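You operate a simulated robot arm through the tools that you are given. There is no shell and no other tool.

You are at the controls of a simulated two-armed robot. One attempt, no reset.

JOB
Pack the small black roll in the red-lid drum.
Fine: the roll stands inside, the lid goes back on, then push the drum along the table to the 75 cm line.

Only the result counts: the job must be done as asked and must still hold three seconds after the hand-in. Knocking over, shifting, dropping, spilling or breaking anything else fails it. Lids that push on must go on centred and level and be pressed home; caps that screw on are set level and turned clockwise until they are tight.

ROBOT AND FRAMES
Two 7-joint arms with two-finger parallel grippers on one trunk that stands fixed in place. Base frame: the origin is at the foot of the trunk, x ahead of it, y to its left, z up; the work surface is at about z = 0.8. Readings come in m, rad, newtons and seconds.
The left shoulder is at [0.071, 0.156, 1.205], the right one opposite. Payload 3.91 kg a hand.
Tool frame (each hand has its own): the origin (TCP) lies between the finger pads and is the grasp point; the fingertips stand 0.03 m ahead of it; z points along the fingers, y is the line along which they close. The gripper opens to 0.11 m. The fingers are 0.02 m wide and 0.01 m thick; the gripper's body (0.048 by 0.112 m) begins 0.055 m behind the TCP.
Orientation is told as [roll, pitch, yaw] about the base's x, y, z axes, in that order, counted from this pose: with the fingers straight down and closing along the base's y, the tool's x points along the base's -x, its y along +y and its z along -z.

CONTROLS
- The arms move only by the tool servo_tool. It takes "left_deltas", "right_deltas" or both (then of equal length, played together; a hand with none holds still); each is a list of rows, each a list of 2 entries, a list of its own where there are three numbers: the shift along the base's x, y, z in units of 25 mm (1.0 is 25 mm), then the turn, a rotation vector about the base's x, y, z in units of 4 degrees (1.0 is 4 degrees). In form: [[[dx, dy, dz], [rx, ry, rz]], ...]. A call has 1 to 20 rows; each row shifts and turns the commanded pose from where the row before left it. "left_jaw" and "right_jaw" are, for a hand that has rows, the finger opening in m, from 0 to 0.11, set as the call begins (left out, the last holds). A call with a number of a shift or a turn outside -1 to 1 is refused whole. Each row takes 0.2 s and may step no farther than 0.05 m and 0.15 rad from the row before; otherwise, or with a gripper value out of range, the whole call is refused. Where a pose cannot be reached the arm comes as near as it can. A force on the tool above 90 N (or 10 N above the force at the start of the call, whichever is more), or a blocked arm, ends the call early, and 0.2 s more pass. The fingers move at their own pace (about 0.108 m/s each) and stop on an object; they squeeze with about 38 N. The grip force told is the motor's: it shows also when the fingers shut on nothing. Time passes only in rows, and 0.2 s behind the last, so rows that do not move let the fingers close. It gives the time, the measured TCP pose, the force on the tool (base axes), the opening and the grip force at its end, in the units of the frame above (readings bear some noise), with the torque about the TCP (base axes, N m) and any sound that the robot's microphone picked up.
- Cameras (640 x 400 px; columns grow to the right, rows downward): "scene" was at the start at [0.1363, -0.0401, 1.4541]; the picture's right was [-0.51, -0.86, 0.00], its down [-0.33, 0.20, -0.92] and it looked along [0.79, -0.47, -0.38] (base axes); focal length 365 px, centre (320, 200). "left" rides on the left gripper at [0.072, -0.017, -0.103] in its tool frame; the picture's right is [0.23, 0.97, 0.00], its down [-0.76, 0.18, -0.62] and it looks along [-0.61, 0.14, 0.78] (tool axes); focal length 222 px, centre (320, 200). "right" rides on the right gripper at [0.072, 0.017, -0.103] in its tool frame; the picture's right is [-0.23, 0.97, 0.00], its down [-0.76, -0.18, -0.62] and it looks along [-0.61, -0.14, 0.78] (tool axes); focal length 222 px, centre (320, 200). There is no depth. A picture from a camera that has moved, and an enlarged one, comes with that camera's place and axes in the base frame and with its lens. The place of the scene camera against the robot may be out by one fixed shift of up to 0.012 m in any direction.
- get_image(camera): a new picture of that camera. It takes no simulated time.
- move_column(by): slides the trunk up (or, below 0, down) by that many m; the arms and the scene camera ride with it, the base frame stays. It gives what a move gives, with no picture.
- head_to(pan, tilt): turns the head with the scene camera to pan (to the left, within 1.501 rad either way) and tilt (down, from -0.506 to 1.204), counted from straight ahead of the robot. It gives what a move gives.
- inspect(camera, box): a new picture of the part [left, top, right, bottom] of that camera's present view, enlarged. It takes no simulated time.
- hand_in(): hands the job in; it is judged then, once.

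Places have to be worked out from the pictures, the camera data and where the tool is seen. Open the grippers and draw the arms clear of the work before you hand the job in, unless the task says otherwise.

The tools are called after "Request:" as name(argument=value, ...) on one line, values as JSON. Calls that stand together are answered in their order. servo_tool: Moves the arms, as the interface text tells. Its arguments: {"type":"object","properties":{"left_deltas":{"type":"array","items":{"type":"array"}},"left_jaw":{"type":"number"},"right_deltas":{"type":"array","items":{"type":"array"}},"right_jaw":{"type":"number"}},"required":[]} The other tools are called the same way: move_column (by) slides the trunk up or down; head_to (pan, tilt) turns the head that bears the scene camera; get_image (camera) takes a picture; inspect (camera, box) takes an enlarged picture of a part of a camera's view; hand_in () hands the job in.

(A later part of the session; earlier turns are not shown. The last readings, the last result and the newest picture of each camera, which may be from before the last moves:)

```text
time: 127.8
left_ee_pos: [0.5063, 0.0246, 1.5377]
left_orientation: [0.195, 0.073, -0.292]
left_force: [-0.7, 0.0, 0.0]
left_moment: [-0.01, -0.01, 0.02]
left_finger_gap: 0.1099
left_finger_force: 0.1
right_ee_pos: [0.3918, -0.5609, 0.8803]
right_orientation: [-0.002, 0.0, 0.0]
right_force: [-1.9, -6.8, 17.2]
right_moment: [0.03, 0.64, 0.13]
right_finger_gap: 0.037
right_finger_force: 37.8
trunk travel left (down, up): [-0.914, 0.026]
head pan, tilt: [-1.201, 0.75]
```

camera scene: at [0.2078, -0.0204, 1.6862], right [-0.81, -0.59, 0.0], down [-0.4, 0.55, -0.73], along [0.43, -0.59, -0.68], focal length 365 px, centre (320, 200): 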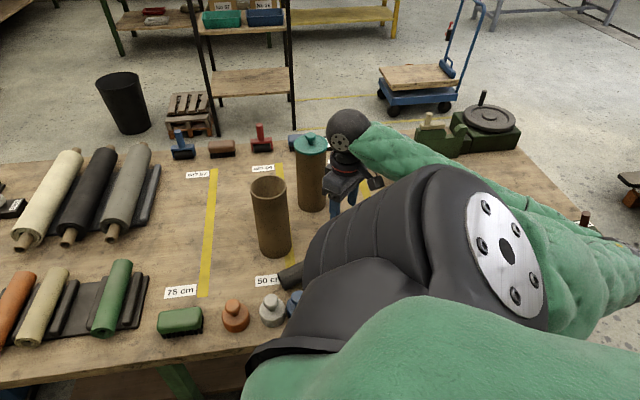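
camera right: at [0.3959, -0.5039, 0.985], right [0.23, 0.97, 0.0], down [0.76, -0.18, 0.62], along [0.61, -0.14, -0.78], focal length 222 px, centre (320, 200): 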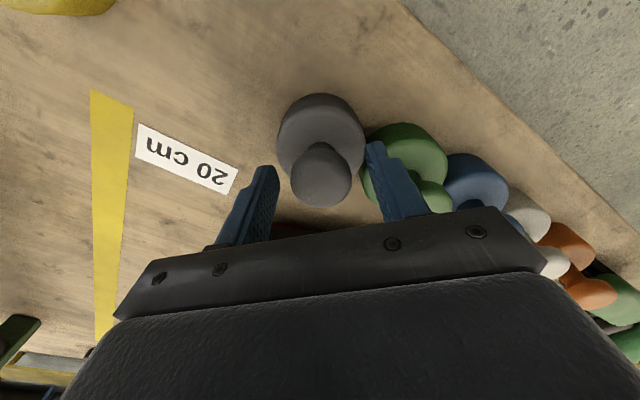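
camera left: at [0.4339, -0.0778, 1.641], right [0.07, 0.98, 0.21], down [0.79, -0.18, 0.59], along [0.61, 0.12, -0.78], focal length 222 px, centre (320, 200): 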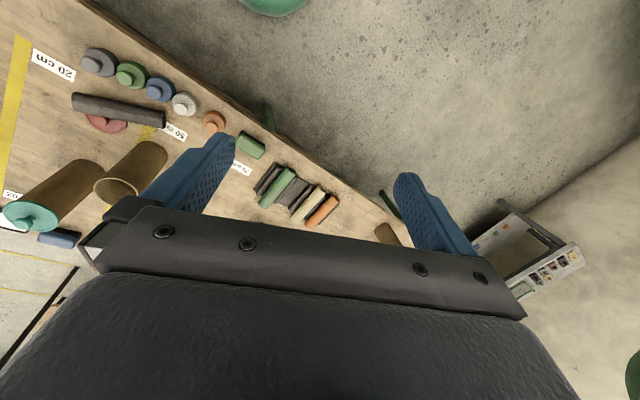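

Gray rests at (0.392, -0.561). Releasing, rising, and moving over the green stamp.

Request:
servo_tool(right_deltas=[[[0, 0, 0.06], [0, 0, 0]], [[0, 0, 0], [0, 0, 0]], [[0, 0, 0], [0, 0, 0]]], right_jaw=0.06)

Request:
servo_tool(right_deltas=[[[0, 0, 0.5], [0, 0, 0]], [[0, 0, 1], [0, 0, 0]], [[0, 0, 1], [0, 0, 0]], [[0, 0, 1], [0, 0, 0]], [[0.5, 0.45, 0.5], [0, 0, 0]], [[0.85, 0.77, 0], [0, 0, 0]], [[0.85, 0.77, 0], [0, 0, 0]], [[0.85, 0.77, 0], [0, 0, 0]], [[0.85, 0.77, 0], [0, 0, 0]], [[0, 0, 0], [0, 0, 0]]])

Request:
get_image(camera="right")

```text
time: 128.6
left_ee_pos: [0.5084, 0.0241, 1.5375]
left_orientation: [0.196, 0.073, -0.292]
left_force: [-0.4, -0.4, 0.7]
left_moment: [0.02, -0.01, 0.02]
left_finger_gap: 0.11
left_finger_force: 0.1
right_ee_pos: [0.3926, -0.5619, 0.881]
right_orientation: [0.0, 0.0, 0.0]
right_force: [-0.1, 0.5, 1.3]
right_moment: [-0.05, -0.02, 0.01]
right_finger_gap: 0.06
right_finger_force: 0.0
trunk travel left (down, up): [-0.914, 0.026]
head pan, tilt: [-1.201, 0.75]
```

```text
time: 130.8
left_ee_pos: [0.5068, 0.024, 1.5382]
left_orientation: [0.195, 0.072, -0.292]
left_force: [0.1, -0.2, 0.4]
left_moment: [-0.02, -0.01, -0.02]
left_finger_gap: 0.1099
left_finger_force: 0.1
right_ee_pos: [0.4879, -0.4754, 0.982]
right_orientation: [0.0, 0.001, 0.001]
right_force: [-0.8, 0.6, 0.3]
right_moment: [-0.01, -0.02, 0.03]
right_finger_gap: 0.06
right_finger_force: 0.0
trunk travel left (down, up): [-0.914, 0.026]
head pan, tilt: [-1.201, 0.75]
```

```text
taken
camera right: at [0.4165, -0.4568, 1.0862], right [0.23, 0.97, 0.0], down [0.76, -0.18, 0.62], along [0.61, -0.14, -0.78], focal length 222 px, centre (320, 200)
```

right: 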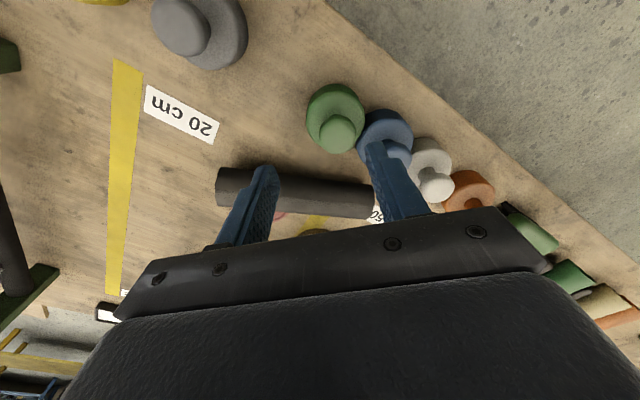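

Green's knob is at (0.503, -0.457). Centring, lowering and gripping.

Request:
servo_tool(right_deltas=[[[0.62, 0.74, 0], [0, 0, 0]], [[0, 0, -0.8], [0, 0, 0]], [[0, 0, -0.8], [0, 0, 0]], [[0, 0, -0.8], [0, 0, 0]], [[0, 0, -0.8], [0, 0, 0]], [[0, 0, -0.82], [0, 0, 0]], [[0, 0, 0], [0, 0, 0]]])

Request:
get_image(camera="right")

```text
time: 132.3
left_ee_pos: [0.5084, 0.0244, 1.5372]
left_orientation: [0.195, 0.073, -0.291]
left_force: [0.3, -0.1, 0.5]
left_moment: [-0.01, 0.01, -0.01]
left_finger_gap: 0.1099
left_finger_force: 0.1
right_ee_pos: [0.5059, -0.4568, 0.8799]
right_orientation: [0.002, 0.0, 0.001]
right_force: [0.5, 0.1, 0.1]
right_moment: [0.02, -0.01, 0.06]
right_finger_gap: 0.06
right_finger_force: 0.1
trunk travel left (down, up): [-0.914, 0.026]
head pan, tilt: [-1.201, 0.75]
```

```text
taken
camera right: at [0.4338, -0.4396, 0.9843], right [0.23, 0.97, 0.0], down [0.76, -0.18, 0.62], along [0.61, -0.14, -0.78], focal length 222 px, centre (320, 200)
```

right: 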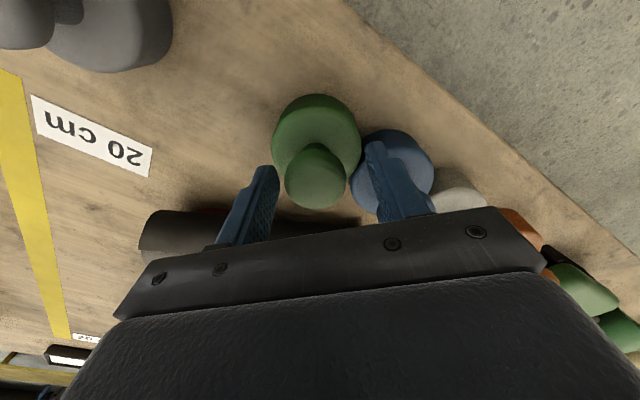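

Request:
servo_tool(right_deltas=[[[0, 0, 0], [0, 0, 0]], [[0, 0, 0], [0, 0, 0]], [[0, 0, 0], [0, 0, 0]]], right_jaw=0.0)

Request:
servo_tool(right_deltas=[[[0, 0, 0.2], [0, 0, 0]], [[0, 0, 0.28], [0, 0, 0]], [[0, 0, 0], [0, 0, 0]]])

Request:
servo_tool(right_deltas=[[[-0.4, -0.3, 0], [0, 0, 0]], [[-0.55, -0.43, 0], [0, 0, 0]], [[-0.55, -0.43, 0], [0, 0, 0]], [[-0.46, -0.43, 0], [0, 0, 0]], [[0, 0, -0.24], [0, 0, 0]], [[0, 0, -0.2], [0, 0, 0]], [[0, 0, 0], [0, 0, 0]]])

Request:
servo_tool(right_deltas=[[[0, 0, -0.05], [0, 0, 0]], [[0, 0, -0.03], [0, 0, 0]], [[0, 0, 0], [0, 0, 0]]])

```text
time: 133.2
left_ee_pos: [0.5076, 0.0233, 1.5382]
left_orientation: [0.195, 0.073, -0.292]
left_force: [0.1, -0.5, -0.3]
left_moment: [0.02, -0.02, 0.0]
left_finger_gap: 0.1099
left_finger_force: 0.0
right_ee_pos: [0.5047, -0.4577, 0.8811]
right_orientation: [0.0, 0.0, 0.0]
right_force: [-1.6, -6.6, 2.7]
right_moment: [-0.13, 0.0, -0.09]
right_finger_gap: 0.0368
right_finger_force: 38.9
trunk travel left (down, up): [-0.914, 0.026]
head pan, tilt: [-1.201, 0.75]
```

```text
time: 133.9
left_ee_pos: [0.5088, 0.0247, 1.5366]
left_orientation: [0.194, 0.074, -0.292]
left_force: [0.2, -0.5, -0.2]
left_moment: [0.01, -0.01, 0.02]
left_finger_gap: 0.1101
left_finger_force: 0.1
right_ee_pos: [0.505, -0.4565, 0.8927]
right_orientation: [0.002, 0.003, 0.0]
right_force: [-0.5, -0.4, -10.6]
right_moment: [0.03, 0.01, 0.01]
right_finger_gap: 0.0365
right_finger_force: 37.7
trunk travel left (down, up): [-0.914, 0.026]
head pan, tilt: [-1.201, 0.75]
```

```text
time: 135.6
left_ee_pos: [0.5079, 0.0241, 1.537]
left_orientation: [0.196, 0.072, -0.291]
left_force: [0.4, 0.6, 0.0]
left_moment: [0.0, 0.01, 0.0]
left_finger_gap: 0.11
left_finger_force: 0.1
right_ee_pos: [0.4545, -0.4971, 0.8832]
right_orientation: [0.0, 0.0, 0.0]
right_force: [-0.6, 0.0, -11.8]
right_moment: [-0.02, 0.0, 0.01]
right_finger_gap: 0.0363
right_finger_force: 37.3
trunk travel left (down, up): [-0.914, 0.026]
head pan, tilt: [-1.201, 0.75]
```

```text
time: 136.3
left_ee_pos: [0.508, 0.0234, 1.5378]
left_orientation: [0.196, 0.075, -0.292]
left_force: [0.2, 0.4, 0.1]
left_moment: [-0.01, 0.02, -0.04]
left_finger_gap: 0.1102
left_finger_force: 0.1
right_ee_pos: [0.4542, -0.4964, 0.8807]
right_orientation: [0.0, 0.0, -0.002]
right_force: [0.2, -5.3, 4.6]
right_moment: [0.06, -0.18, -0.08]
right_finger_gap: 0.0364
right_finger_force: 38.0
trunk travel left (down, up): [-0.914, 0.026]
head pan, tilt: [-1.201, 0.75]
```

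Green stands at (0.454, -0.4965). Releasing, rising, and moving to blue.

Request:
servo_tool(right_deltas=[[[0, 0, 0.04], [0, 0, 0]], [[0, 0, 0], [0, 0, 0]], [[0, 0, 0], [0, 0, 0]]], right_jaw=0.06)

Request:
servo_tool(right_deltas=[[[0, 0, 0.5], [0, 0, 0]], [[0, 0, 1], [0, 0, 0]], [[0, 0, 1], [0, 0, 0]], [[0, 0, 1], [0, 0, 0]], [[0.5, 0.5, 0.5], [0, 0, 0]], [[0.85, 0.85, 0], [0, 0, 0]], [[0.85, 0.85, 0], [0, 0, 0]], [[0.85, 0.85, 0], [0, 0, 0]], [[0, 0, 0], [0, 0, 0]]])

Request:
get_image(camera="right")

```text
time: 137.2
left_ee_pos: [0.5085, 0.0242, 1.5376]
left_orientation: [0.196, 0.073, -0.29]
left_force: [0.2, -0.1, 0.2]
left_moment: [-0.02, -0.04, 0.01]
left_finger_gap: 0.11
left_finger_force: 0.0
right_ee_pos: [0.4559, -0.4966, 0.882]
right_orientation: [-0.001, 0.0, 0.001]
right_force: [0.5, 0.2, -0.1]
right_moment: [0.0, 0.01, 0.03]
right_finger_gap: 0.0599
right_finger_force: 0.1
trunk travel left (down, up): [-0.914, 0.026]
head pan, tilt: [-1.201, 0.75]
```

```text
time: 139.2
left_ee_pos: [0.5071, 0.0244, 1.5367]
left_orientation: [0.195, 0.073, -0.291]
left_force: [1.4, 0.0, -0.7]
left_moment: [-0.03, 0.0, 0.01]
left_finger_gap: 0.11
left_finger_force: 0.1
right_ee_pos: [0.5312, -0.4213, 0.9818]
right_orientation: [0.0, -0.001, 0.001]
right_force: [0.8, 0.2, -0.5]
right_moment: [0.04, 0.04, 0.02]
right_finger_gap: 0.0601
right_finger_force: 0.1
trunk travel left (down, up): [-0.914, 0.026]
head pan, tilt: [-1.201, 0.75]
```

```text
taken
camera right: at [0.4597, -0.4036, 1.0858], right [0.23, 0.97, 0.0], down [0.76, -0.18, 0.62], along [0.61, -0.14, -0.78], focal length 222 px, centre (320, 200)
```

right: 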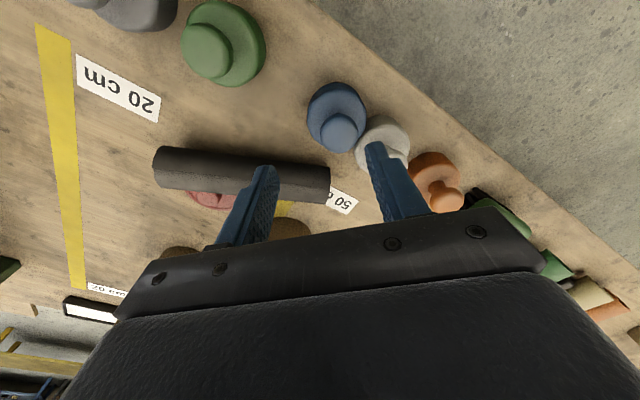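

Blue's knob is at (0.544, -0.404), just touching white. I'll grip it and carry it back to (0.5205, -0.426).

Request:
servo_tool(right_deltas=[[[0.52, 0.68, 0], [0, 0, 0]], [[0, 0, -0.8], [0, 0, 0]], [[0, 0, -0.8], [0, 0, 0]], [[0, 0, -0.8], [0, 0, 0]], [[0, 0, -0.8], [0, 0, 0]], [[0, 0, -0.82], [0, 0, 0]], [[0, 0, 0], [0, 0, 0]]])

Request:
get_image(camera="right")

Request:
servo_tool(right_deltas=[[[0, 0, 0], [0, 0, 0]], [[0, 0, 0], [0, 0, 0]], [[0, 0, 0], [0, 0, 0]]], right_jaw=0.0)

Request:
servo_tool(right_deltas=[[[0, 0, 0.2], [0, 0, 0]], [[0, 0, 0.28], [0, 0, 0]], [[0, 0, 0], [0, 0, 0]]])

```text
time: 140.8
left_ee_pos: [0.5084, 0.0243, 1.5379]
left_orientation: [0.195, 0.073, -0.292]
left_force: [-0.8, -1.2, -0.4]
left_moment: [-0.02, 0.0, 0.01]
left_finger_gap: 0.1102
left_finger_force: 0.0
right_ee_pos: [0.5456, -0.4027, 0.8795]
right_orientation: [0.0, 0.0, -0.001]
right_force: [-0.3, -0.8, 0.7]
right_moment: [-0.05, 0.02, -0.01]
right_finger_gap: 0.0601
right_finger_force: 0.1
trunk travel left (down, up): [-0.914, 0.026]
head pan, tilt: [-1.201, 0.75]
```

```text
taken
camera right: at [0.4743, -0.3857, 0.984], right [0.23, 0.97, 0.0], down [0.76, -0.18, 0.62], along [0.61, -0.14, -0.78], focal length 222 px, centre (320, 200)
```

right: 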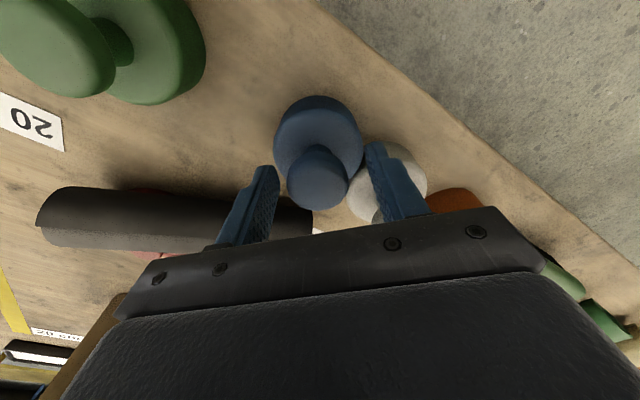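

```text
time: 141.6
left_ee_pos: [0.5083, 0.0242, 1.5386]
left_orientation: [0.195, 0.073, -0.291]
left_force: [0.3, 0.1, 0.3]
left_moment: [-0.03, 0.0, -0.03]
left_finger_gap: 0.1099
left_finger_force: 0.1
right_ee_pos: [0.5444, -0.4041, 0.8813]
right_orientation: [0.0, -0.001, -0.001]
right_force: [0.5, -4.8, 2.7]
right_moment: [-0.01, -0.02, -0.17]
right_finger_gap: 0.0364
right_finger_force: 37.8
trunk travel left (down, up): [-0.914, 0.026]
head pan, tilt: [-1.201, 0.75]
```

```text
time: 142.3
left_ee_pos: [0.5083, 0.0237, 1.5376]
left_orientation: [0.196, 0.073, -0.293]
left_force: [0.0, -0.5, -0.5]
left_moment: [-0.03, -0.04, 0.0]
left_finger_gap: 0.1099
left_finger_force: 0.0
right_ee_pos: [0.5449, -0.4039, 0.892]
right_orientation: [0.001, 0.002, 0.001]
right_force: [-0.5, 0.1, -9.4]
right_moment: [0.04, 0.03, -0.02]
right_finger_gap: 0.0363
right_finger_force: 38.0
trunk travel left (down, up): [-0.914, 0.026]
head pan, tilt: [-1.201, 0.75]
```

Request:
servo_tool(right_deltas=[[[-0.5, -0.45, 0], [0, 0, 0]], [[-0.47, -0.43, 0], [0, 0, 0]], [[0, 0, 0], [0, 0, 0]], [[0, 0, -0.24], [0, 0, 0]], [[0, 0, -0.2], [0, 0, 0]], [[0, 0, 0], [0, 0, 0]]])

Request:
servo_tool(right_deltas=[[[0, 0, -0.05], [0, 0, 0]], [[0, 0, -0.02], [0, 0, 0]], [[0, 0, 0], [0, 0, 0]]])

```text
time: 143.8
left_ee_pos: [0.5089, 0.0236, 1.5367]
left_orientation: [0.197, 0.074, -0.291]
left_force: [-0.4, -0.3, 0.0]
left_moment: [-0.02, 0.02, 0.01]
left_finger_gap: 0.1099
left_finger_force: 0.1
right_ee_pos: [0.5213, -0.4249, 0.8825]
right_orientation: [0.0, 0.002, -0.001]
right_force: [0.6, 0.3, -10.1]
right_moment: [-0.02, 0.01, 0.01]
right_finger_gap: 0.0366
right_finger_force: 38.1
trunk travel left (down, up): [-0.914, 0.026]
head pan, tilt: [-1.201, 0.75]
```

```text
time: 144.6
left_ee_pos: [0.508, 0.0234, 1.538]
left_orientation: [0.197, 0.074, -0.293]
left_force: [0.6, -1.0, -0.2]
left_moment: [0.02, 0.03, -0.01]
left_finger_gap: 0.1098
left_finger_force: 0.0
right_ee_pos: [0.5209, -0.4252, 0.8798]
right_orientation: [0.001, 0.0, -0.002]
right_force: [-0.7, 0.3, -8.2]
right_moment: [-0.01, -0.04, -0.01]
right_finger_gap: 0.0365
right_finger_force: 38.3
trunk travel left (down, up): [-0.914, 0.026]
head pan, tilt: [-1.201, 0.75]
```

Nearly down (the table has begun to take weight). Lowering a hair more, then releasing and rising for a survey view.

Request:
servo_tool(right_deltas=[[[0, 0, -0.05], [0, 0, 0]], [[0, 0, 0], [0, 0, 0]]])

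Request:
servo_tool(right_deltas=[[[0, 0, 0.03], [0, 0, 0]], [[0, 0, 0], [0, 0, 0]], [[0, 0, 0], [0, 0, 0]]], right_jaw=0.06)

Request:
servo_tool(right_deltas=[[[0, 0, 0.5], [0, 0, 0]], [[0, 0, 1], [0, 0, 0]], [[0, 0, 1], [0, 0, 0]], [[0, 0, 1], [0, 0, 0]], [[-0.4, -0.5, 1], [0, 0, 0]], [[-0.4, -0.5, 1], [0, 0, 0]], [[-0.4, -0.5, 1], [0, 0, 0]], [[-0.4, -0.5, 1], [0, 0, 0]], [[-0.4, -0.5, 1], [0, 0, 0]], [[-0.4, -0.5, 0.5], [0, 0, 0]], [[0, 0, 0], [0, 0, 0]]])

Request:
get_image(camera="right")

```text
time: 145.2
left_ee_pos: [0.5087, 0.0242, 1.538]
left_orientation: [0.196, 0.073, -0.291]
left_force: [-0.1, 0.7, 0.6]
left_moment: [0.01, -0.01, 0.03]
left_finger_gap: 0.1101
left_finger_force: 0.0
right_ee_pos: [0.5217, -0.4259, 0.8808]
right_orientation: [0.0, -0.002, 0.001]
right_force: [1.6, -7.6, 12.1]
right_moment: [-0.1, 0.34, 0.08]
right_finger_gap: 0.0367
right_finger_force: 37.7
trunk travel left (down, up): [-0.914, 0.026]
head pan, tilt: [-1.201, 0.75]
```

```text
time: 145.9
left_ee_pos: [0.5083, 0.0243, 1.5382]
left_orientation: [0.196, 0.073, -0.292]
left_force: [0.0, 0.5, -0.1]
left_moment: [0.01, 0.0, 0.02]
left_finger_gap: 0.11
left_finger_force: 0.1
right_ee_pos: [0.5197, -0.4241, 0.8795]
right_orientation: [0.001, -0.001, 0.002]
right_force: [0.1, -0.1, -0.6]
right_moment: [0.0, 0.02, 0.04]
right_finger_gap: 0.0601
right_finger_force: 0.1
trunk travel left (down, up): [-0.914, 0.026]
head pan, tilt: [-1.201, 0.75]
```

```text
time: 148.3
left_ee_pos: [0.5087, 0.0242, 1.5373]
left_orientation: [0.196, 0.075, -0.292]
left_force: [-0.5, -0.5, 0.1]
left_moment: [0.01, 0.01, -0.02]
left_finger_gap: 0.11
left_finger_force: 0.2
right_ee_pos: [0.4607, -0.4999, 1.1069]
right_orientation: [-0.001, -0.001, 0.0]
right_force: [0.4, 0.5, 0.6]
right_moment: [0.0, -0.01, 0.02]
right_finger_gap: 0.0598
right_finger_force: 0.0
trunk travel left (down, up): [-0.914, 0.026]
head pan, tilt: [-1.201, 0.75]
```

```text
taken
camera right: at [0.3891, -0.4821, 1.2097], right [0.23, 0.97, 0.0], down [0.76, -0.18, 0.62], along [0.61, -0.14, -0.78], focal length 222 px, centre (320, 200)
```

right: 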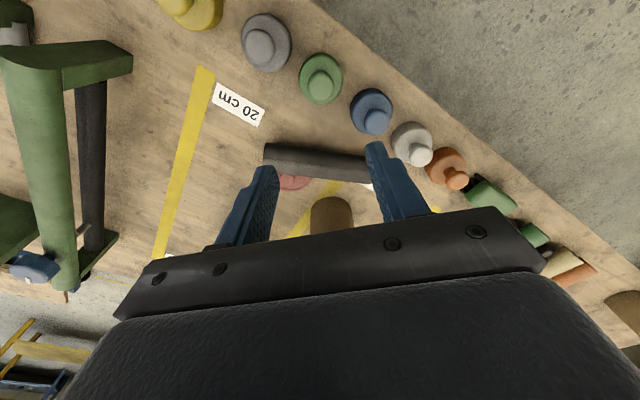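

The stamp row is back in order: yellow, gray, green, blue, white, orange. Next I'll inspect how the roll and lid lie, shifting the hand slightly for a clear view.

Request:
servo_tool(right_deltas=[[[-0.4, -0.8, 0], [0, 0, 0]], [[-0.4, -0.8, 0], [0, 0, 0]], [[-0.4, -0.8, 0], [0, 0, 0]], [[-0.4, -0.6, 0], [0, 0, 0]], [[0, 0, 0], [0, 0, 0]]])

Request:
inspect(camera="right", box=[160, 60, 480, 260])

Request:
get_image(camera="left")

```text
time: 149.6
left_ee_pos: [0.5079, 0.0239, 1.5375]
left_orientation: [0.195, 0.072, -0.292]
left_force: [0.8, -0.1, 1.0]
left_moment: [-0.01, 0.02, 0.01]
left_finger_gap: 0.1099
left_finger_force: 0.1
right_ee_pos: [0.4205, -0.5763, 1.105]
right_orientation: [0.001, 0.002, 0.0]
right_force: [0.1, -0.5, -0.4]
right_moment: [-0.01, 0.01, 0.02]
right_finger_gap: 0.0598
right_finger_force: 0.0
trunk travel left (down, up): [-0.914, 0.026]
head pan, tilt: [-1.201, 0.75]
```

```text
2.00 times, centred on (320, 160) of right
camera zoom: at [0.3494, -0.5584, 1.209], right [0.23, 0.97, 0.0], down [0.76, -0.18, 0.62], along [0.61, -0.14, -0.78], focal length 444 px, centre (320, 280)
```

zoom: 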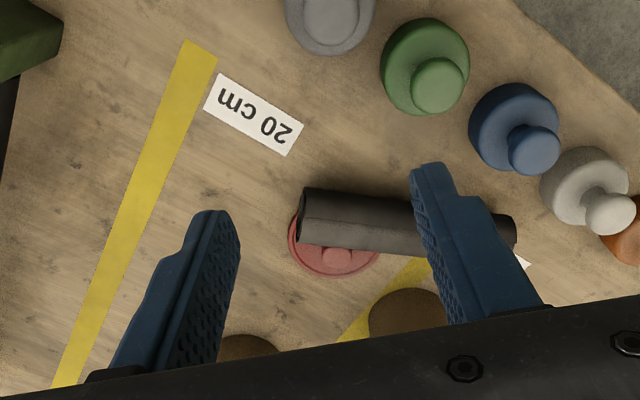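

```text
taken
camera left: at [0.434, 0.0082, 1.6409], right [0.07, 0.98, 0.21], down [0.79, -0.18, 0.59], along [0.61, 0.12, -0.78], focal length 222 px, centre (320, 200)
```

left: 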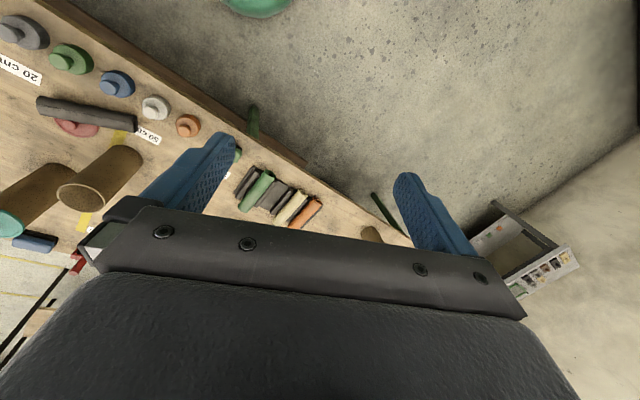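

The roll rests on the lid's near rim against the knob. Its far end, near (0.624, -0.43), is the free one to grip, with the fingers leaning toward the rest of the roll. That needs yaw of about +71°, so I'm turning there at a safe height.

Request:
servo_tool(right_deltas=[[[0.44, 0.3, 0], [0, 0, 0.8]], [[0.44, 0.3, 0], [0, 0, 1]], [[0.44, 0.3, 0], [0, 0, 1]], [[0.44, 0.3, 0], [0, 0, 1]], [[0.44, 0.3, 0], [0, 0, 1]], [[0.44, 0.3, 0], [0, 0, 1]], [[0.44, 0.3, 0], [0, 0, 1]], [[0.44, 0.3, 0], [0, 0, 1]], [[0.44, 0.3, 0], [0, 0, 1]], [[0.44, 0.3, 0], [0, 0, 1]], [[0.44, 0.3, 0], [0, 0, 1]], [[0.44, 0.3, 0], [0, 0, 1]], [[0.44, 0.3, 0], [0, 0, 1]], [[0.44, 0.3, 0], [0, 0, 1]], [[0.44, 0.3, 0], [0, 0, 1]], [[0.44, 0.3, 0], [0, 0, 1]], [[0.44, 0.3, 0], [0, 0, 1]], [[0.44, 0.3, 0], [0, 0, 0.95]]], right_jaw=0.075)

Request:
get_image(camera="right")

Request:
get_image(camera="scene")

```text
time: 153.3
left_ee_pos: [0.508, 0.0251, 1.5373]
left_orientation: [0.196, 0.075, -0.295]
left_force: [-0.6, 0.0, 0.2]
left_moment: [-0.03, 0.0, 0.01]
left_finger_gap: 0.1099
left_finger_force: 0.0
right_ee_pos: [0.6174, -0.4399, 1.1058]
right_orientation: [0.002, 0.001, 1.239]
right_force: [0.9, -0.6, -1.2]
right_moment: [0.02, 0.03, 0.0]
right_finger_gap: 0.0752
right_finger_force: 0.0
trunk travel left (down, up): [-0.914, 0.026]
head pan, tilt: [-1.201, 0.75]
```

```text
taken
camera right: at [0.5793, -0.5016, 1.2086], right [-0.85, 0.53, 0.0], down [0.42, 0.66, 0.62], along [0.33, 0.53, -0.78], focal length 222 px, centre (320, 200)
```

right: 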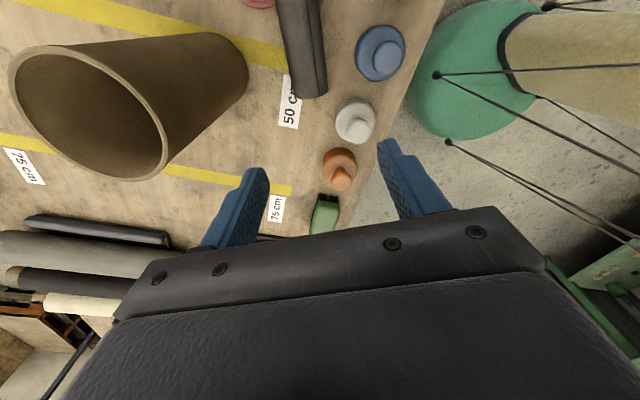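

```text
taken
camera scene: at [0.2086, -0.0204, 1.686], right [-0.81, -0.59, 0.0], down [-0.4, 0.55, -0.73], along [0.43, -0.59, -0.68], focal length 365 px, centre (320, 200)
```

scene: 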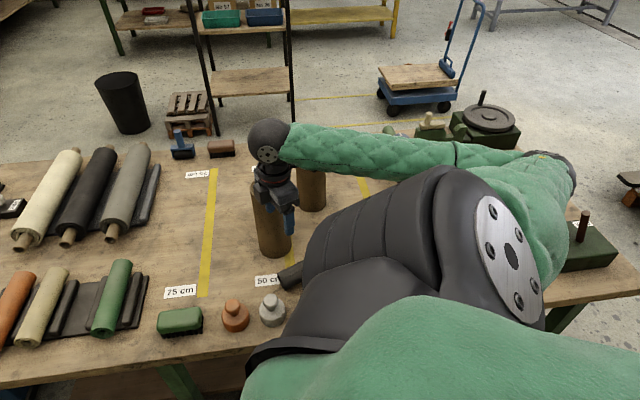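

The roll's free end is at about (0.628, -0.434), heading -111°. I'll trim the yaw, tilt the fingers 24° toward the roll's body, and come down to a pre-grasp height.

Request:
servo_tool(right_deltas=[[[0.043, -0.035, -0.7], [-0.934, 0.358, -0.1]], [[0.043, -0.035, -0.9], [-0.934, 0.358, -0.1]], [[0.043, -0.035, -0.9], [-0.934, 0.358, -0.1]], [[0.043, -0.035, -0.9], [-0.934, 0.358, -0.1]], [[0.043, -0.035, -0.9], [-0.934, 0.358, -0.1]], [[0.043, -0.035, -0.9], [-0.934, 0.358, 0]], [[0, 0, 0], [0, 0, 0]]])

Request:
get_image(camera="right")

Request:
inspect(camera="right", box=[200, 60, 460, 230])

Request:
get_image(camera="scene")

```text
time: 154.9
left_ee_pos: [0.5057, 0.0241, 1.5363]
left_orientation: [0.196, 0.074, -0.292]
left_force: [0.0, -0.6, 0.6]
left_moment: [0.0, -0.03, 0.0]
left_finger_gap: 0.1101
left_finger_force: 0.2
right_ee_pos: [0.6236, -0.4436, 0.9754]
right_orientation: [0.006, 0.421, 1.204]
right_force: [-0.3, 0.8, -0.4]
right_moment: [-0.01, 0.0, -0.02]
right_finger_gap: 0.075
right_finger_force: 0.1
trunk travel left (down, up): [-0.914, 0.026]
head pan, tilt: [-1.201, 0.75]
```

```text
taken
camera right: at [0.6008, -0.4599, 1.0996], right [-0.83, 0.54, -0.09], down [0.51, 0.82, 0.26], along [0.21, 0.17, -0.96], focal length 222 px, centre (320, 200)
```

right: 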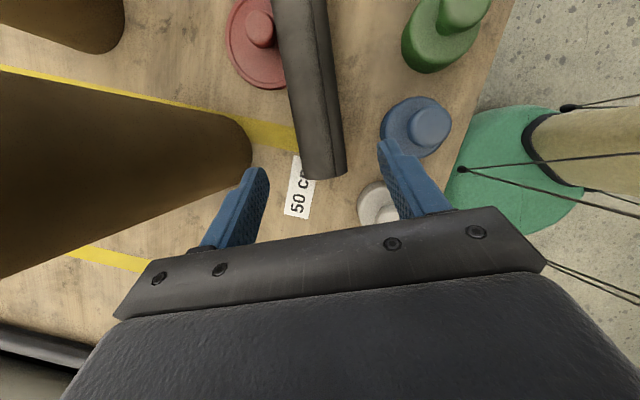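

```text
2.35 times, centred on (330, 145) of right
camera zoom: at [0.6008, -0.4599, 1.0996], right [-0.83, 0.54, -0.09], down [0.51, 0.82, 0.26], along [0.21, 0.17, -0.96], focal length 523 px, centre (296, 329)
```

zoom: 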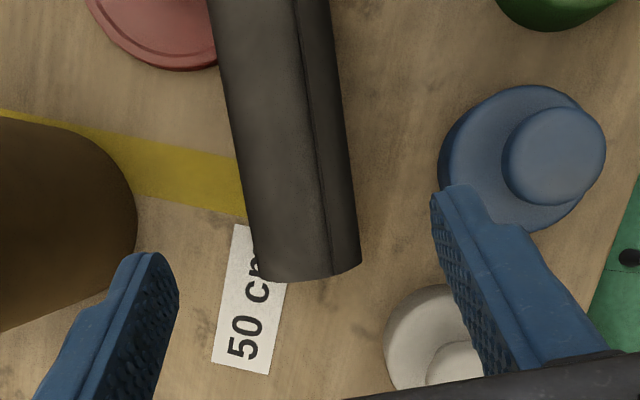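

```text
taken
camera scene: at [0.2073, -0.0206, 1.6862], right [-0.81, -0.59, 0.0], down [-0.4, 0.55, -0.73], along [0.43, -0.59, -0.68], focal length 365 px, centre (320, 200)
```

scene: 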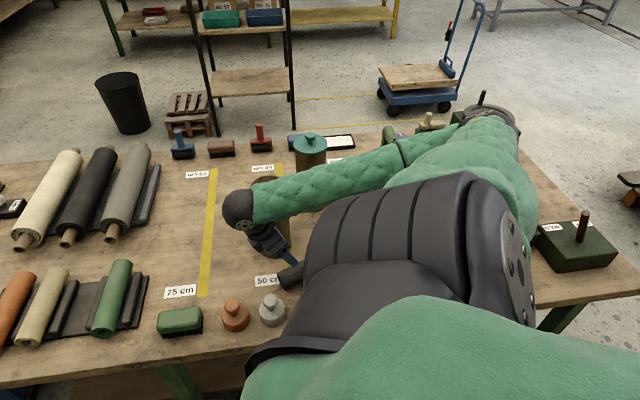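

The roll's axis reads about -115° and lies 9 mm to one side of my line, so I'm trimming yaw and position and descending part-way. The hand body should pass just beside the white knob, so I'll check it before the last bit.

Request:
servo_tool(right_deltas=[[[0.14, -0.17, 0], [0, 0, -0.46]], [[0.14, -0.17, 0], [0, 0, -0.46]], [[0, 0, -0.8], [0, 0, 0]], [[0, 0, -0.8], [0, 0, 0]], [[0, 0, -0.8], [0, 0, 0]], [[0, 0, -0.8], [0, 0, 0]], [[0, 0, 0], [0, 0, 0]]])

Request:
get_image(camera="right")

Request:
inspect(camera="right", box=[200, 60, 460, 230])

Request:
inspect(camera="scene", box=[180, 180, 340, 340])

```text
time: 156.6
left_ee_pos: [0.5068, 0.0239, 1.5377]
left_orientation: [0.195, 0.074, -0.291]
left_force: [-0.3, -0.3, -0.9]
left_moment: [0.0, 0.01, 0.0]
left_finger_gap: 0.1099
left_finger_force: 0.1
right_ee_pos: [0.6331, -0.4535, 0.8938]
right_orientation: [0.008, 0.42, 1.139]
right_force: [0.1, -1.0, 0.1]
right_moment: [-0.01, 0.01, 0.01]
right_finger_gap: 0.075
right_finger_force: 0.0
trunk travel left (down, up): [-0.914, 0.026]
head pan, tilt: [-1.201, 0.75]
```

```text
taken
camera right: at [0.6078, -0.4677, 1.0188], right [-0.8, 0.6, -0.09], down [0.56, 0.79, 0.26], along [0.22, 0.16, -0.96], focal length 222 px, centre (320, 200)
```

right: 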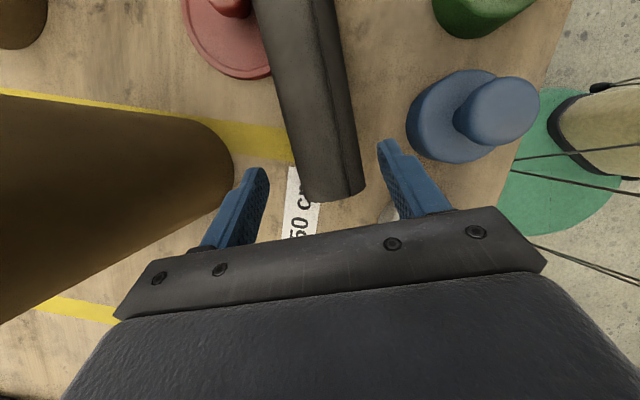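

```text
2.35 times, centred on (330, 145) of right
camera zoom: at [0.6078, -0.4677, 1.0188], right [-0.8, 0.6, -0.09], down [0.56, 0.79, 0.26], along [0.22, 0.16, -0.96], focal length 523 px, centre (296, 329)
```

zoom: 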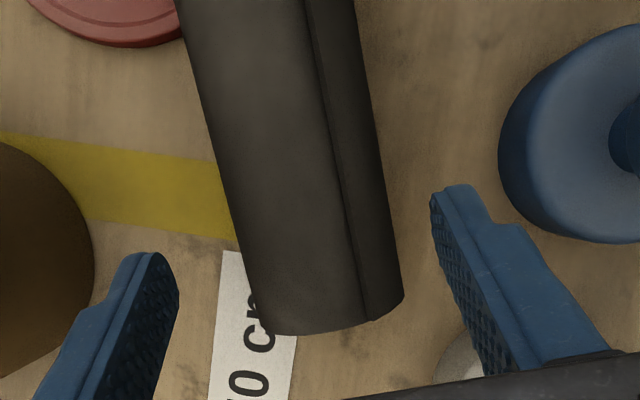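

```text
2.50 times, centred on (260, 260) of scene
camera zoom: at [0.2078, -0.0204, 1.6861], right [-0.81, -0.59, 0.0], down [-0.4, 0.55, -0.73], along [0.43, -0.59, -0.68], focal length 914 px, centre (470, 50)
```

zoom: 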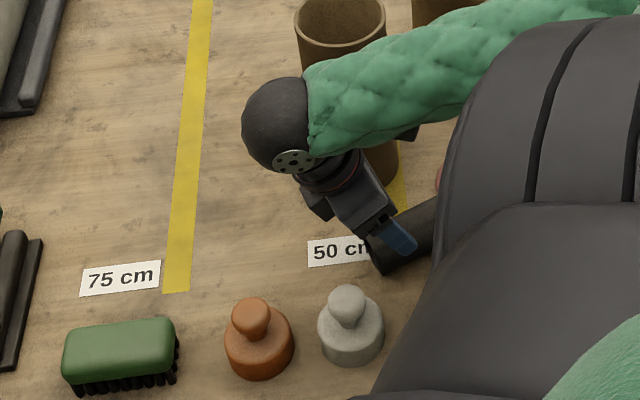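

The roll end is 5 mm off-centre in the grip, so I'll correct that and lower the last 5 cm in two parts.

Request:
servo_tool(right_deltas=[[[-0.18, 0.084, 0], [0, 0, 0]], [[0, 0, -0.5], [0, 0, 0]], [[0, 0, -0.5], [0, 0, 0]], [[0, 0, -0.4], [0, 0, 0]], [[0, 0, 0], [0, 0, 0]]])

Request:
inspect(camera="right", box=[200, 60, 460, 230])

Request:
inspect(camera="scene", box=[200, 220, 340, 340])

```text
time: 157.8
left_ee_pos: [0.5083, 0.0241, 1.5379]
left_orientation: [0.194, 0.073, -0.292]
left_force: [0.8, -0.4, -0.1]
left_moment: [0.02, 0.01, -0.01]
left_finger_gap: 0.1101
left_finger_force: 0.0
right_ee_pos: [0.6282, -0.4516, 0.859]
right_orientation: [0.005, 0.419, 1.14]
right_force: [-0.1, 0.1, 0.4]
right_moment: [-0.01, 0.02, 0.01]
right_finger_gap: 0.0752
right_finger_force: 0.0
trunk travel left (down, up): [-0.914, 0.026]
head pan, tilt: [-1.201, 0.75]
```

```text
2.35 times, centred on (330, 145) of right
camera zoom: at [0.6044, -0.4657, 0.9841], right [-0.8, 0.6, -0.09], down [0.56, 0.79, 0.26], along [0.22, 0.16, -0.96], focal length 523 px, centre (296, 329)
```

zoom: 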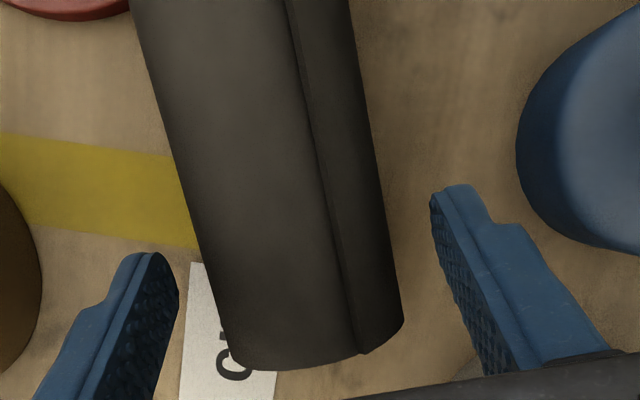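

```text
3.33 times, centred on (270, 280) of scene
camera zoom: at [0.2079, -0.0204, 1.6861], right [-0.81, -0.59, 0.0], down [-0.4, 0.55, -0.73], along [0.43, -0.59, -0.68], focal length 1218 px, centre (487, -67)
```

zoom: 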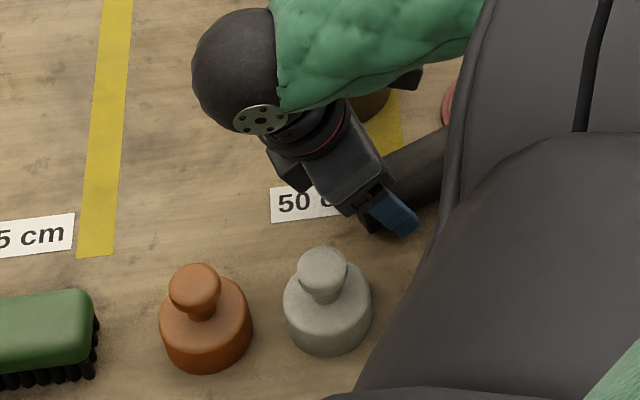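

Request:
servo_tool(right_deltas=[[[0, 0, -0.3], [0, 0, 0]], [[0, 0, -0.27], [0, 0, 0]], [[0, 0, 0], [0, 0, 0]]])

Request:
servo_tool(right_deltas=[[[0, 0, 0], [0, 0, 0]], [[0, 0, 0], [0, 0, 0]], [[0, 0, 0], [0, 0, 0]]], right_jaw=0.0)

Request:
inspect(camera="right", box=[200, 60, 460, 230])

```text
time: 158.6
left_ee_pos: [0.5077, 0.0251, 1.5375]
left_orientation: [0.196, 0.073, -0.293]
left_force: [-0.1, -0.2, -0.2]
left_moment: [-0.02, -0.03, 0.04]
left_finger_gap: 0.1102
left_finger_force: 0.1
right_ee_pos: [0.6279, -0.452, 0.845]
right_orientation: [0.007, 0.421, 1.139]
right_force: [0.0, 1.0, -0.4]
right_moment: [0.01, 0.02, 0.0]
right_finger_gap: 0.0751
right_finger_force: 0.1
trunk travel left (down, up): [-0.914, 0.026]
head pan, tilt: [-1.201, 0.75]
```

```text
time: 159.3
left_ee_pos: [0.5071, 0.0238, 1.5376]
left_orientation: [0.194, 0.074, -0.292]
left_force: [0.1, 0.4, 0.4]
left_moment: [0.01, 0.02, 0.04]
left_finger_gap: 0.1102
left_finger_force: 0.2
right_ee_pos: [0.6283, -0.4502, 0.8454]
right_orientation: [0.006, 0.418, 1.14]
right_force: [2.1, -0.1, 1.8]
right_moment: [-0.06, -0.08, 0.15]
right_finger_gap: 0.0573
right_finger_force: 37.7
trunk travel left (down, up): [-0.914, 0.026]
head pan, tilt: [-1.201, 0.75]
```

```text
2.35 times, centred on (330, 145) of right
camera zoom: at [0.6046, -0.466, 0.9696], right [-0.8, 0.6, -0.09], down [0.56, 0.79, 0.26], along [0.22, 0.16, -0.96], focal length 523 px, centre (296, 329)
```

zoom: 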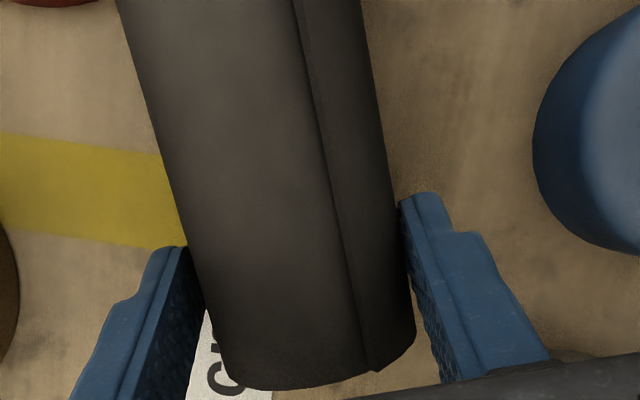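

Gripped at 57.3 mm with little side load. Lifting gently.

Request:
servo_tool(right_deltas=[[[0, 0, 0.2], [0, 0, 0]], [[0, 0, 0.4], [0, 0, 0]], [[0, 0, 0.4], [0, 0, 0]], [[0, 0, 0.4], [0, 0, 0]], [[0, 0, 0], [0, 0, 0]]])

Request:
get_image(camera="right")

Request:
get_image(camera="scene")

```text
time: 160.6
left_ee_pos: [0.509, 0.0238, 1.5381]
left_orientation: [0.195, 0.073, -0.29]
left_force: [-0.2, 0.0, -0.5]
left_moment: [0.01, -0.02, 0.0]
left_finger_gap: 0.1098
left_finger_force: 0.0
right_ee_pos: [0.6287, -0.4516, 0.88]
right_orientation: [0.007, 0.418, 1.139]
right_force: [0.0, 0.4, -4.9]
right_moment: [0.36, -0.17, 0.01]
right_finger_gap: 0.0573
right_finger_force: 37.5
trunk travel left (down, up): [-0.914, 0.026]
head pan, tilt: [-1.201, 0.75]
```

```text
taken
camera right: at [0.6044, -0.4661, 1.0048], right [-0.8, 0.6, -0.09], down [0.56, 0.79, 0.26], along [0.22, 0.16, -0.96], focal length 222 px, centre (320, 200)
```

right: 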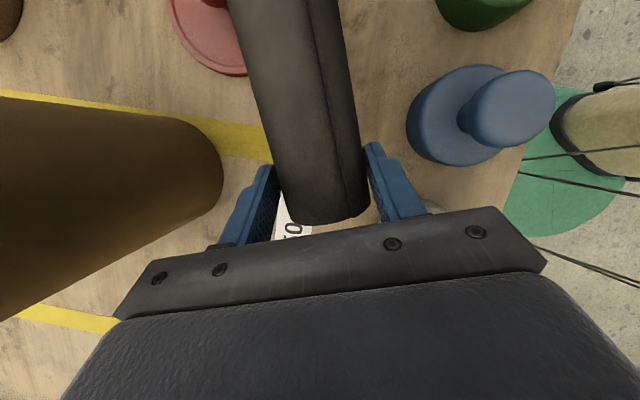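

```text
taken
camera scene: at [0.2081, -0.0208, 1.6861], right [-0.81, -0.59, 0.0], down [-0.4, 0.55, -0.73], along [0.43, -0.59, -0.68], focal length 365 px, centre (320, 200)
```

scene: 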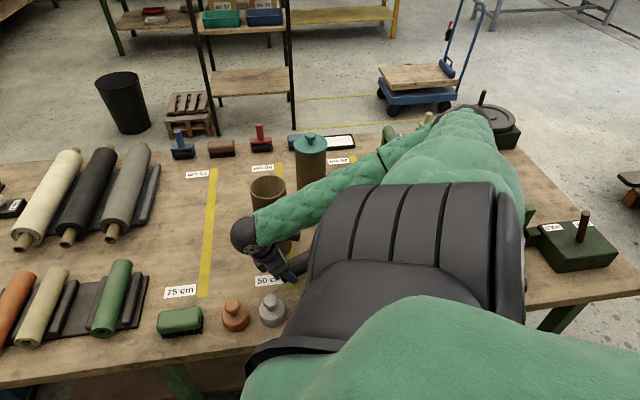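

The roll is held level, with its weight centred about 9 cm out as expected. Lifting straight up to z 1.25.

Request:
servo_tool(right_deltas=[[[0, 0, 0.5], [0, 0, 0]], [[0, 0, 0.85], [0, 0, 0]], [[0, 0, 0.85], [0, 0, 0]], [[0, 0, 0.85], [0, 0, 0]], [[0, 0, 0.85], [0, 0, 0]], [[0, 0, 0.85], [0, 0, 0]], [[0, 0, 0.85], [0, 0, 0]], [[0, 0, 0.85], [0, 0, 0]], [[0, 0, 0.85], [0, 0, 0]], [[0, 0, 0.85], [0, 0, 0]], [[0, 0, 0.85], [0, 0, 0]], [[0, 0, 0.85], [0, 0, 0]], [[0, 0, 0.85], [0, 0, 0]], [[0, 0, 0.85], [0, 0, 0]], [[0, 0, 0.85], [0, 0, 0]], [[0, 0, 0.85], [0, 0, 0]], [[0, 0, 0.85], [0, 0, 0]], [[0, 0, 0.7], [0, 0, 0]]])

Request:
get_image(camera="scene")

Request:
get_image(camera="right")

```text
time: 164.3
left_ee_pos: [0.5082, 0.0249, 1.5374]
left_orientation: [0.198, 0.074, -0.291]
left_force: [-0.5, 0.1, 1.0]
left_moment: [0.01, -0.01, 0.02]
left_finger_gap: 0.1098
left_finger_force: 0.0
right_ee_pos: [0.6278, -0.4521, 1.2492]
right_orientation: [0.006, 0.42, 1.141]
right_force: [-0.5, 0.5, -6.1]
right_moment: [0.37, -0.18, 0.01]
right_finger_gap: 0.0569
right_finger_force: 38.2
trunk travel left (down, up): [-0.914, 0.026]
head pan, tilt: [-1.201, 0.75]
```

```text
taken
camera scene: at [0.2076, -0.0204, 1.6861], right [-0.81, -0.59, 0.0], down [-0.4, 0.55, -0.73], along [0.43, -0.59, -0.68], focal length 365 px, centre (320, 200)
```

scene: 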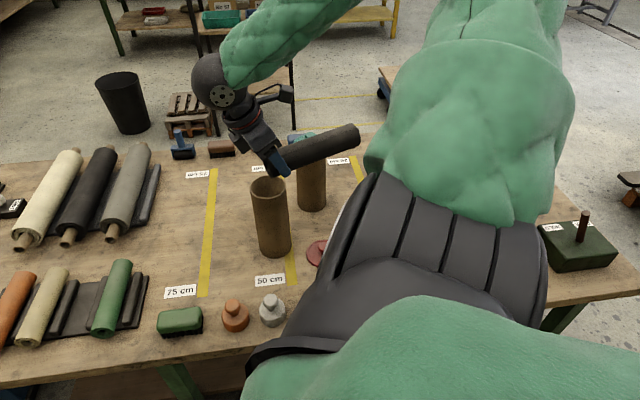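

```text
taken
camera right: at [0.603, -0.466, 1.3734], right [-0.8, 0.6, -0.09], down [0.56, 0.79, 0.26], along [0.22, 0.16, -0.96], focal length 222 px, centre (320, 200)
```

right: 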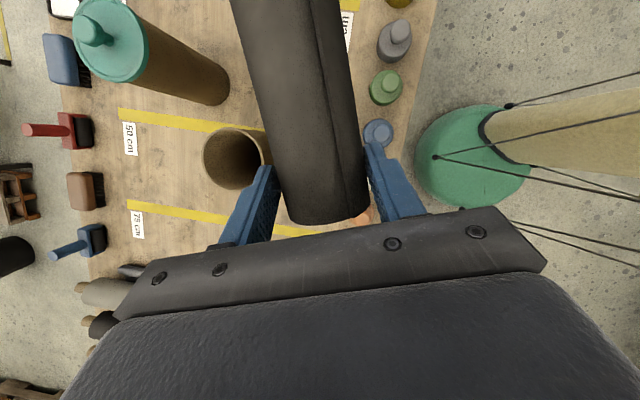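

The roll is clear of everything. Now I'll turn the tool vertical, which points the roll about 20° downward.

Request:
servo_tool(right_deltas=[[[0, 0, 0.1], [0.45, -0.21, 0]], [[0, 0, 0.1], [0.9, -0.415, 0]], [[0, 0, 0.1], [0.9, -0.415, 0]], [[0, 0, 0.1], [0.9, -0.415, 0]], [[0, 0, 0.1], [0.9, -0.415, 0]], [[0, 0, 0.1], [0.9, -0.415, 0]], [[0, 0, 0], [0.45, -0.21, 0]]])

Request:
servo_tool(right_deltas=[[[0, 0, 0], [0, 0, -0.5]], [[0, 0, 0], [0, 0, -1]], [[0, 0, 0], [0, 0, -1]], [[0, 0, 0], [0, 0, -1]], [[0, 0, 0], [0, 0, -1]], [[0, 0, 0], [0, 0, -1]], [[0, 0, 0], [0, 0, -1]], [[0, 0, 0], [0, 0, -1]], [[0, 0, 0], [0, 0, -1]], [[0, 0, 0], [0, 0, -1]], [[0, 0, 0], [0, 0, -1]], [[0, 0, 0], [0, 0, -1]], [[0, 0, 0], [0, 0, -0.5]]])

Request:
get_image(camera="scene")

Request:
get_image(camera="right")

```text
time: 165.9
left_ee_pos: [0.508, 0.0236, 1.5379]
left_orientation: [0.195, 0.074, -0.291]
left_force: [0.3, -0.3, -0.4]
left_moment: [-0.02, 0.0, 0.0]
left_finger_gap: 0.1099
left_finger_force: 0.1
right_ee_pos: [0.6275, -0.452, 1.2642]
right_orientation: [0.007, 0.003, 1.139]
right_force: [0.3, -0.3, -4.1]
right_moment: [0.32, -0.13, -0.01]
right_finger_gap: 0.0572
right_finger_force: 38.3
trunk travel left (down, up): [-0.914, 0.026]
head pan, tilt: [-1.201, 0.75]
```

```text
time: 168.8
left_ee_pos: [0.5088, 0.0239, 1.5374]
left_orientation: [0.197, 0.074, -0.291]
left_force: [-0.5, -1.0, 0.5]
left_moment: [0.03, -0.03, 0.02]
left_finger_gap: 0.1103
left_finger_force: 0.1
right_ee_pos: [0.6268, -0.4515, 1.2641]
right_orientation: [0.006, 0.006, 0.3]
right_force: [-0.8, 0.1, -4.2]
right_moment: [0.11, -0.36, 0.0]
right_finger_gap: 0.0571
right_finger_force: 38.0
trunk travel left (down, up): [-0.914, 0.026]
head pan, tilt: [-1.201, 0.75]
```

```text
taken
camera scene: at [0.2081, -0.0208, 1.6861], right [-0.81, -0.59, 0.0], down [-0.4, 0.55, -0.73], along [0.43, -0.59, -0.68], focal length 365 px, centre (320, 200)
```

scene: 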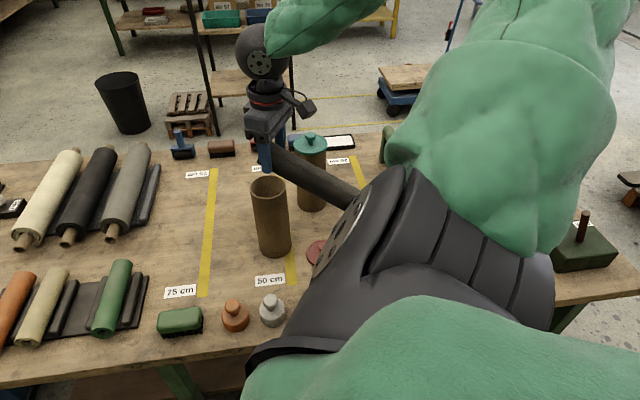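

```text
taken
camera right: at [0.5544, -0.457, 1.3685], right [-0.07, 1.0, 0.0], down [0.78, 0.05, 0.62], along [0.62, 0.05, -0.79], focal length 222 px, centre (320, 200)
```

right: 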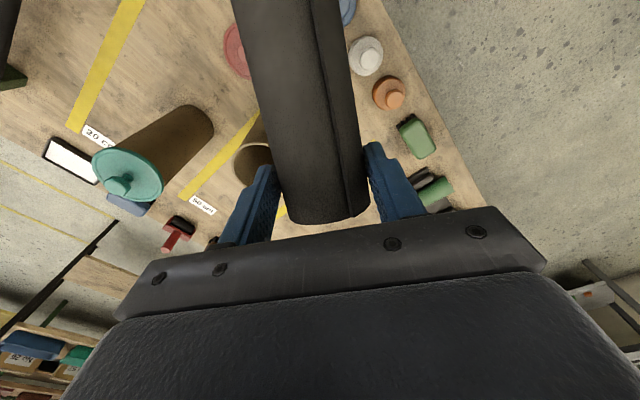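

The grip is steady. Before finishing the yaw I'll move outward and up, so the roll sweeps clear of my own upper arm.

Request:
servo_tool(right_deltas=[[[0.5, 0.1, 0.2], [0, 0, 0]], [[0.8, 0.15, 0.3], [0, 0, 0]], [[0.8, 0.15, 0.3], [0, 0, 0]], [[0.8, 0.15, 0.3], [0, 0, -0.5]], [[0.8, 0.15, 0.3], [0, 0, -1]], [[0.8, 0.15, 0.3], [0, 0, -1]], [[0.8, 0.15, 0.3], [0, 0, -1]], [[0.8, 0.15, 0.3], [0, 0, -1]], [[0, 0, 0.3], [0, 0, -1]], [[0, 0, 0.2], [0, 0, -1]], [[0, 0, 0], [0, 0, -1]], [[0, 0, 0], [0, 0, -1]], [[0, 0, 0], [0, 0, -1]], [[0, 0, 0], [0, 0, -1]], [[0, 0, 0], [0, 0, -1]], [[0, 0, 0], [0, 0, -1]], [[0, 0, 0], [0, 0, -1]], [[0, 0, 0], [0, 0, -0.55]], [[0, 0, 0], [0, 0, 0]]])

Request:
get_image(camera="scene")

Request:
get_image(camera="right")

```text
time: 172.8
left_ee_pos: [0.5099, 0.0238, 1.5372]
left_orientation: [0.196, 0.072, -0.292]
left_force: [0.4, -0.1, -0.6]
left_moment: [-0.03, -0.02, 0.0]
left_finger_gap: 0.1099
left_finger_force: 0.0
right_ee_pos: [0.7809, -0.4233, 1.3341]
right_orientation: [0.006, 0.006, -0.679]
right_force: [-0.3, 0.4, -5.0]
right_moment: [-0.2, -0.25, 0.0]
right_finger_gap: 0.0573
right_finger_force: 37.6
trunk travel left (down, up): [-0.914, 0.026]
head pan, tilt: [-1.201, 0.75]
```

```text
taken
camera scene: at [0.2082, -0.0206, 1.6861], right [-0.81, -0.59, 0.0], down [-0.4, 0.55, -0.73], along [0.43, -0.59, -0.68], focal length 365 px, centre (320, 200)
```

scene: 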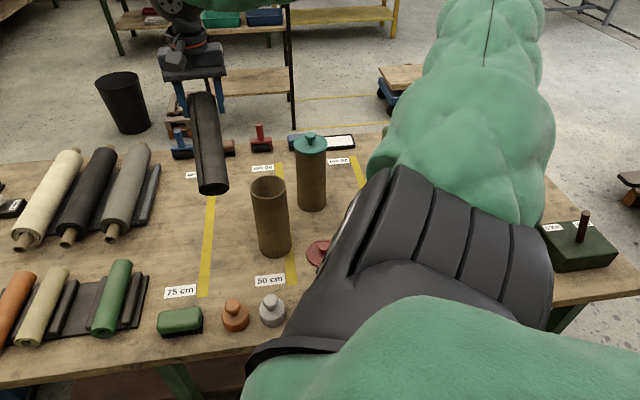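

```text
taken
camera right: at [0.7357, -0.3641, 1.4383], right [0.79, 0.62, 0.0], down [0.48, -0.62, 0.62], along [0.38, -0.49, -0.79], focal length 222 px, centre (320, 200)
```

right: 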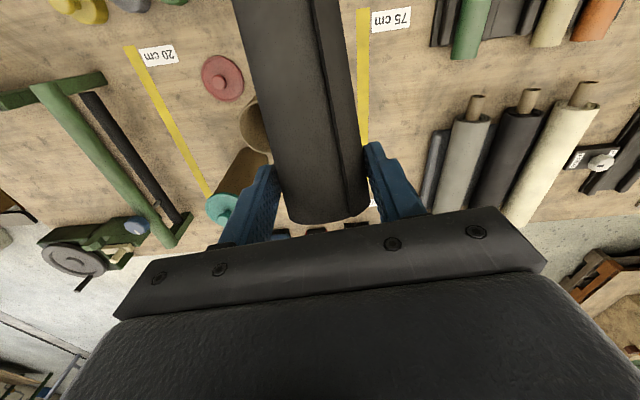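

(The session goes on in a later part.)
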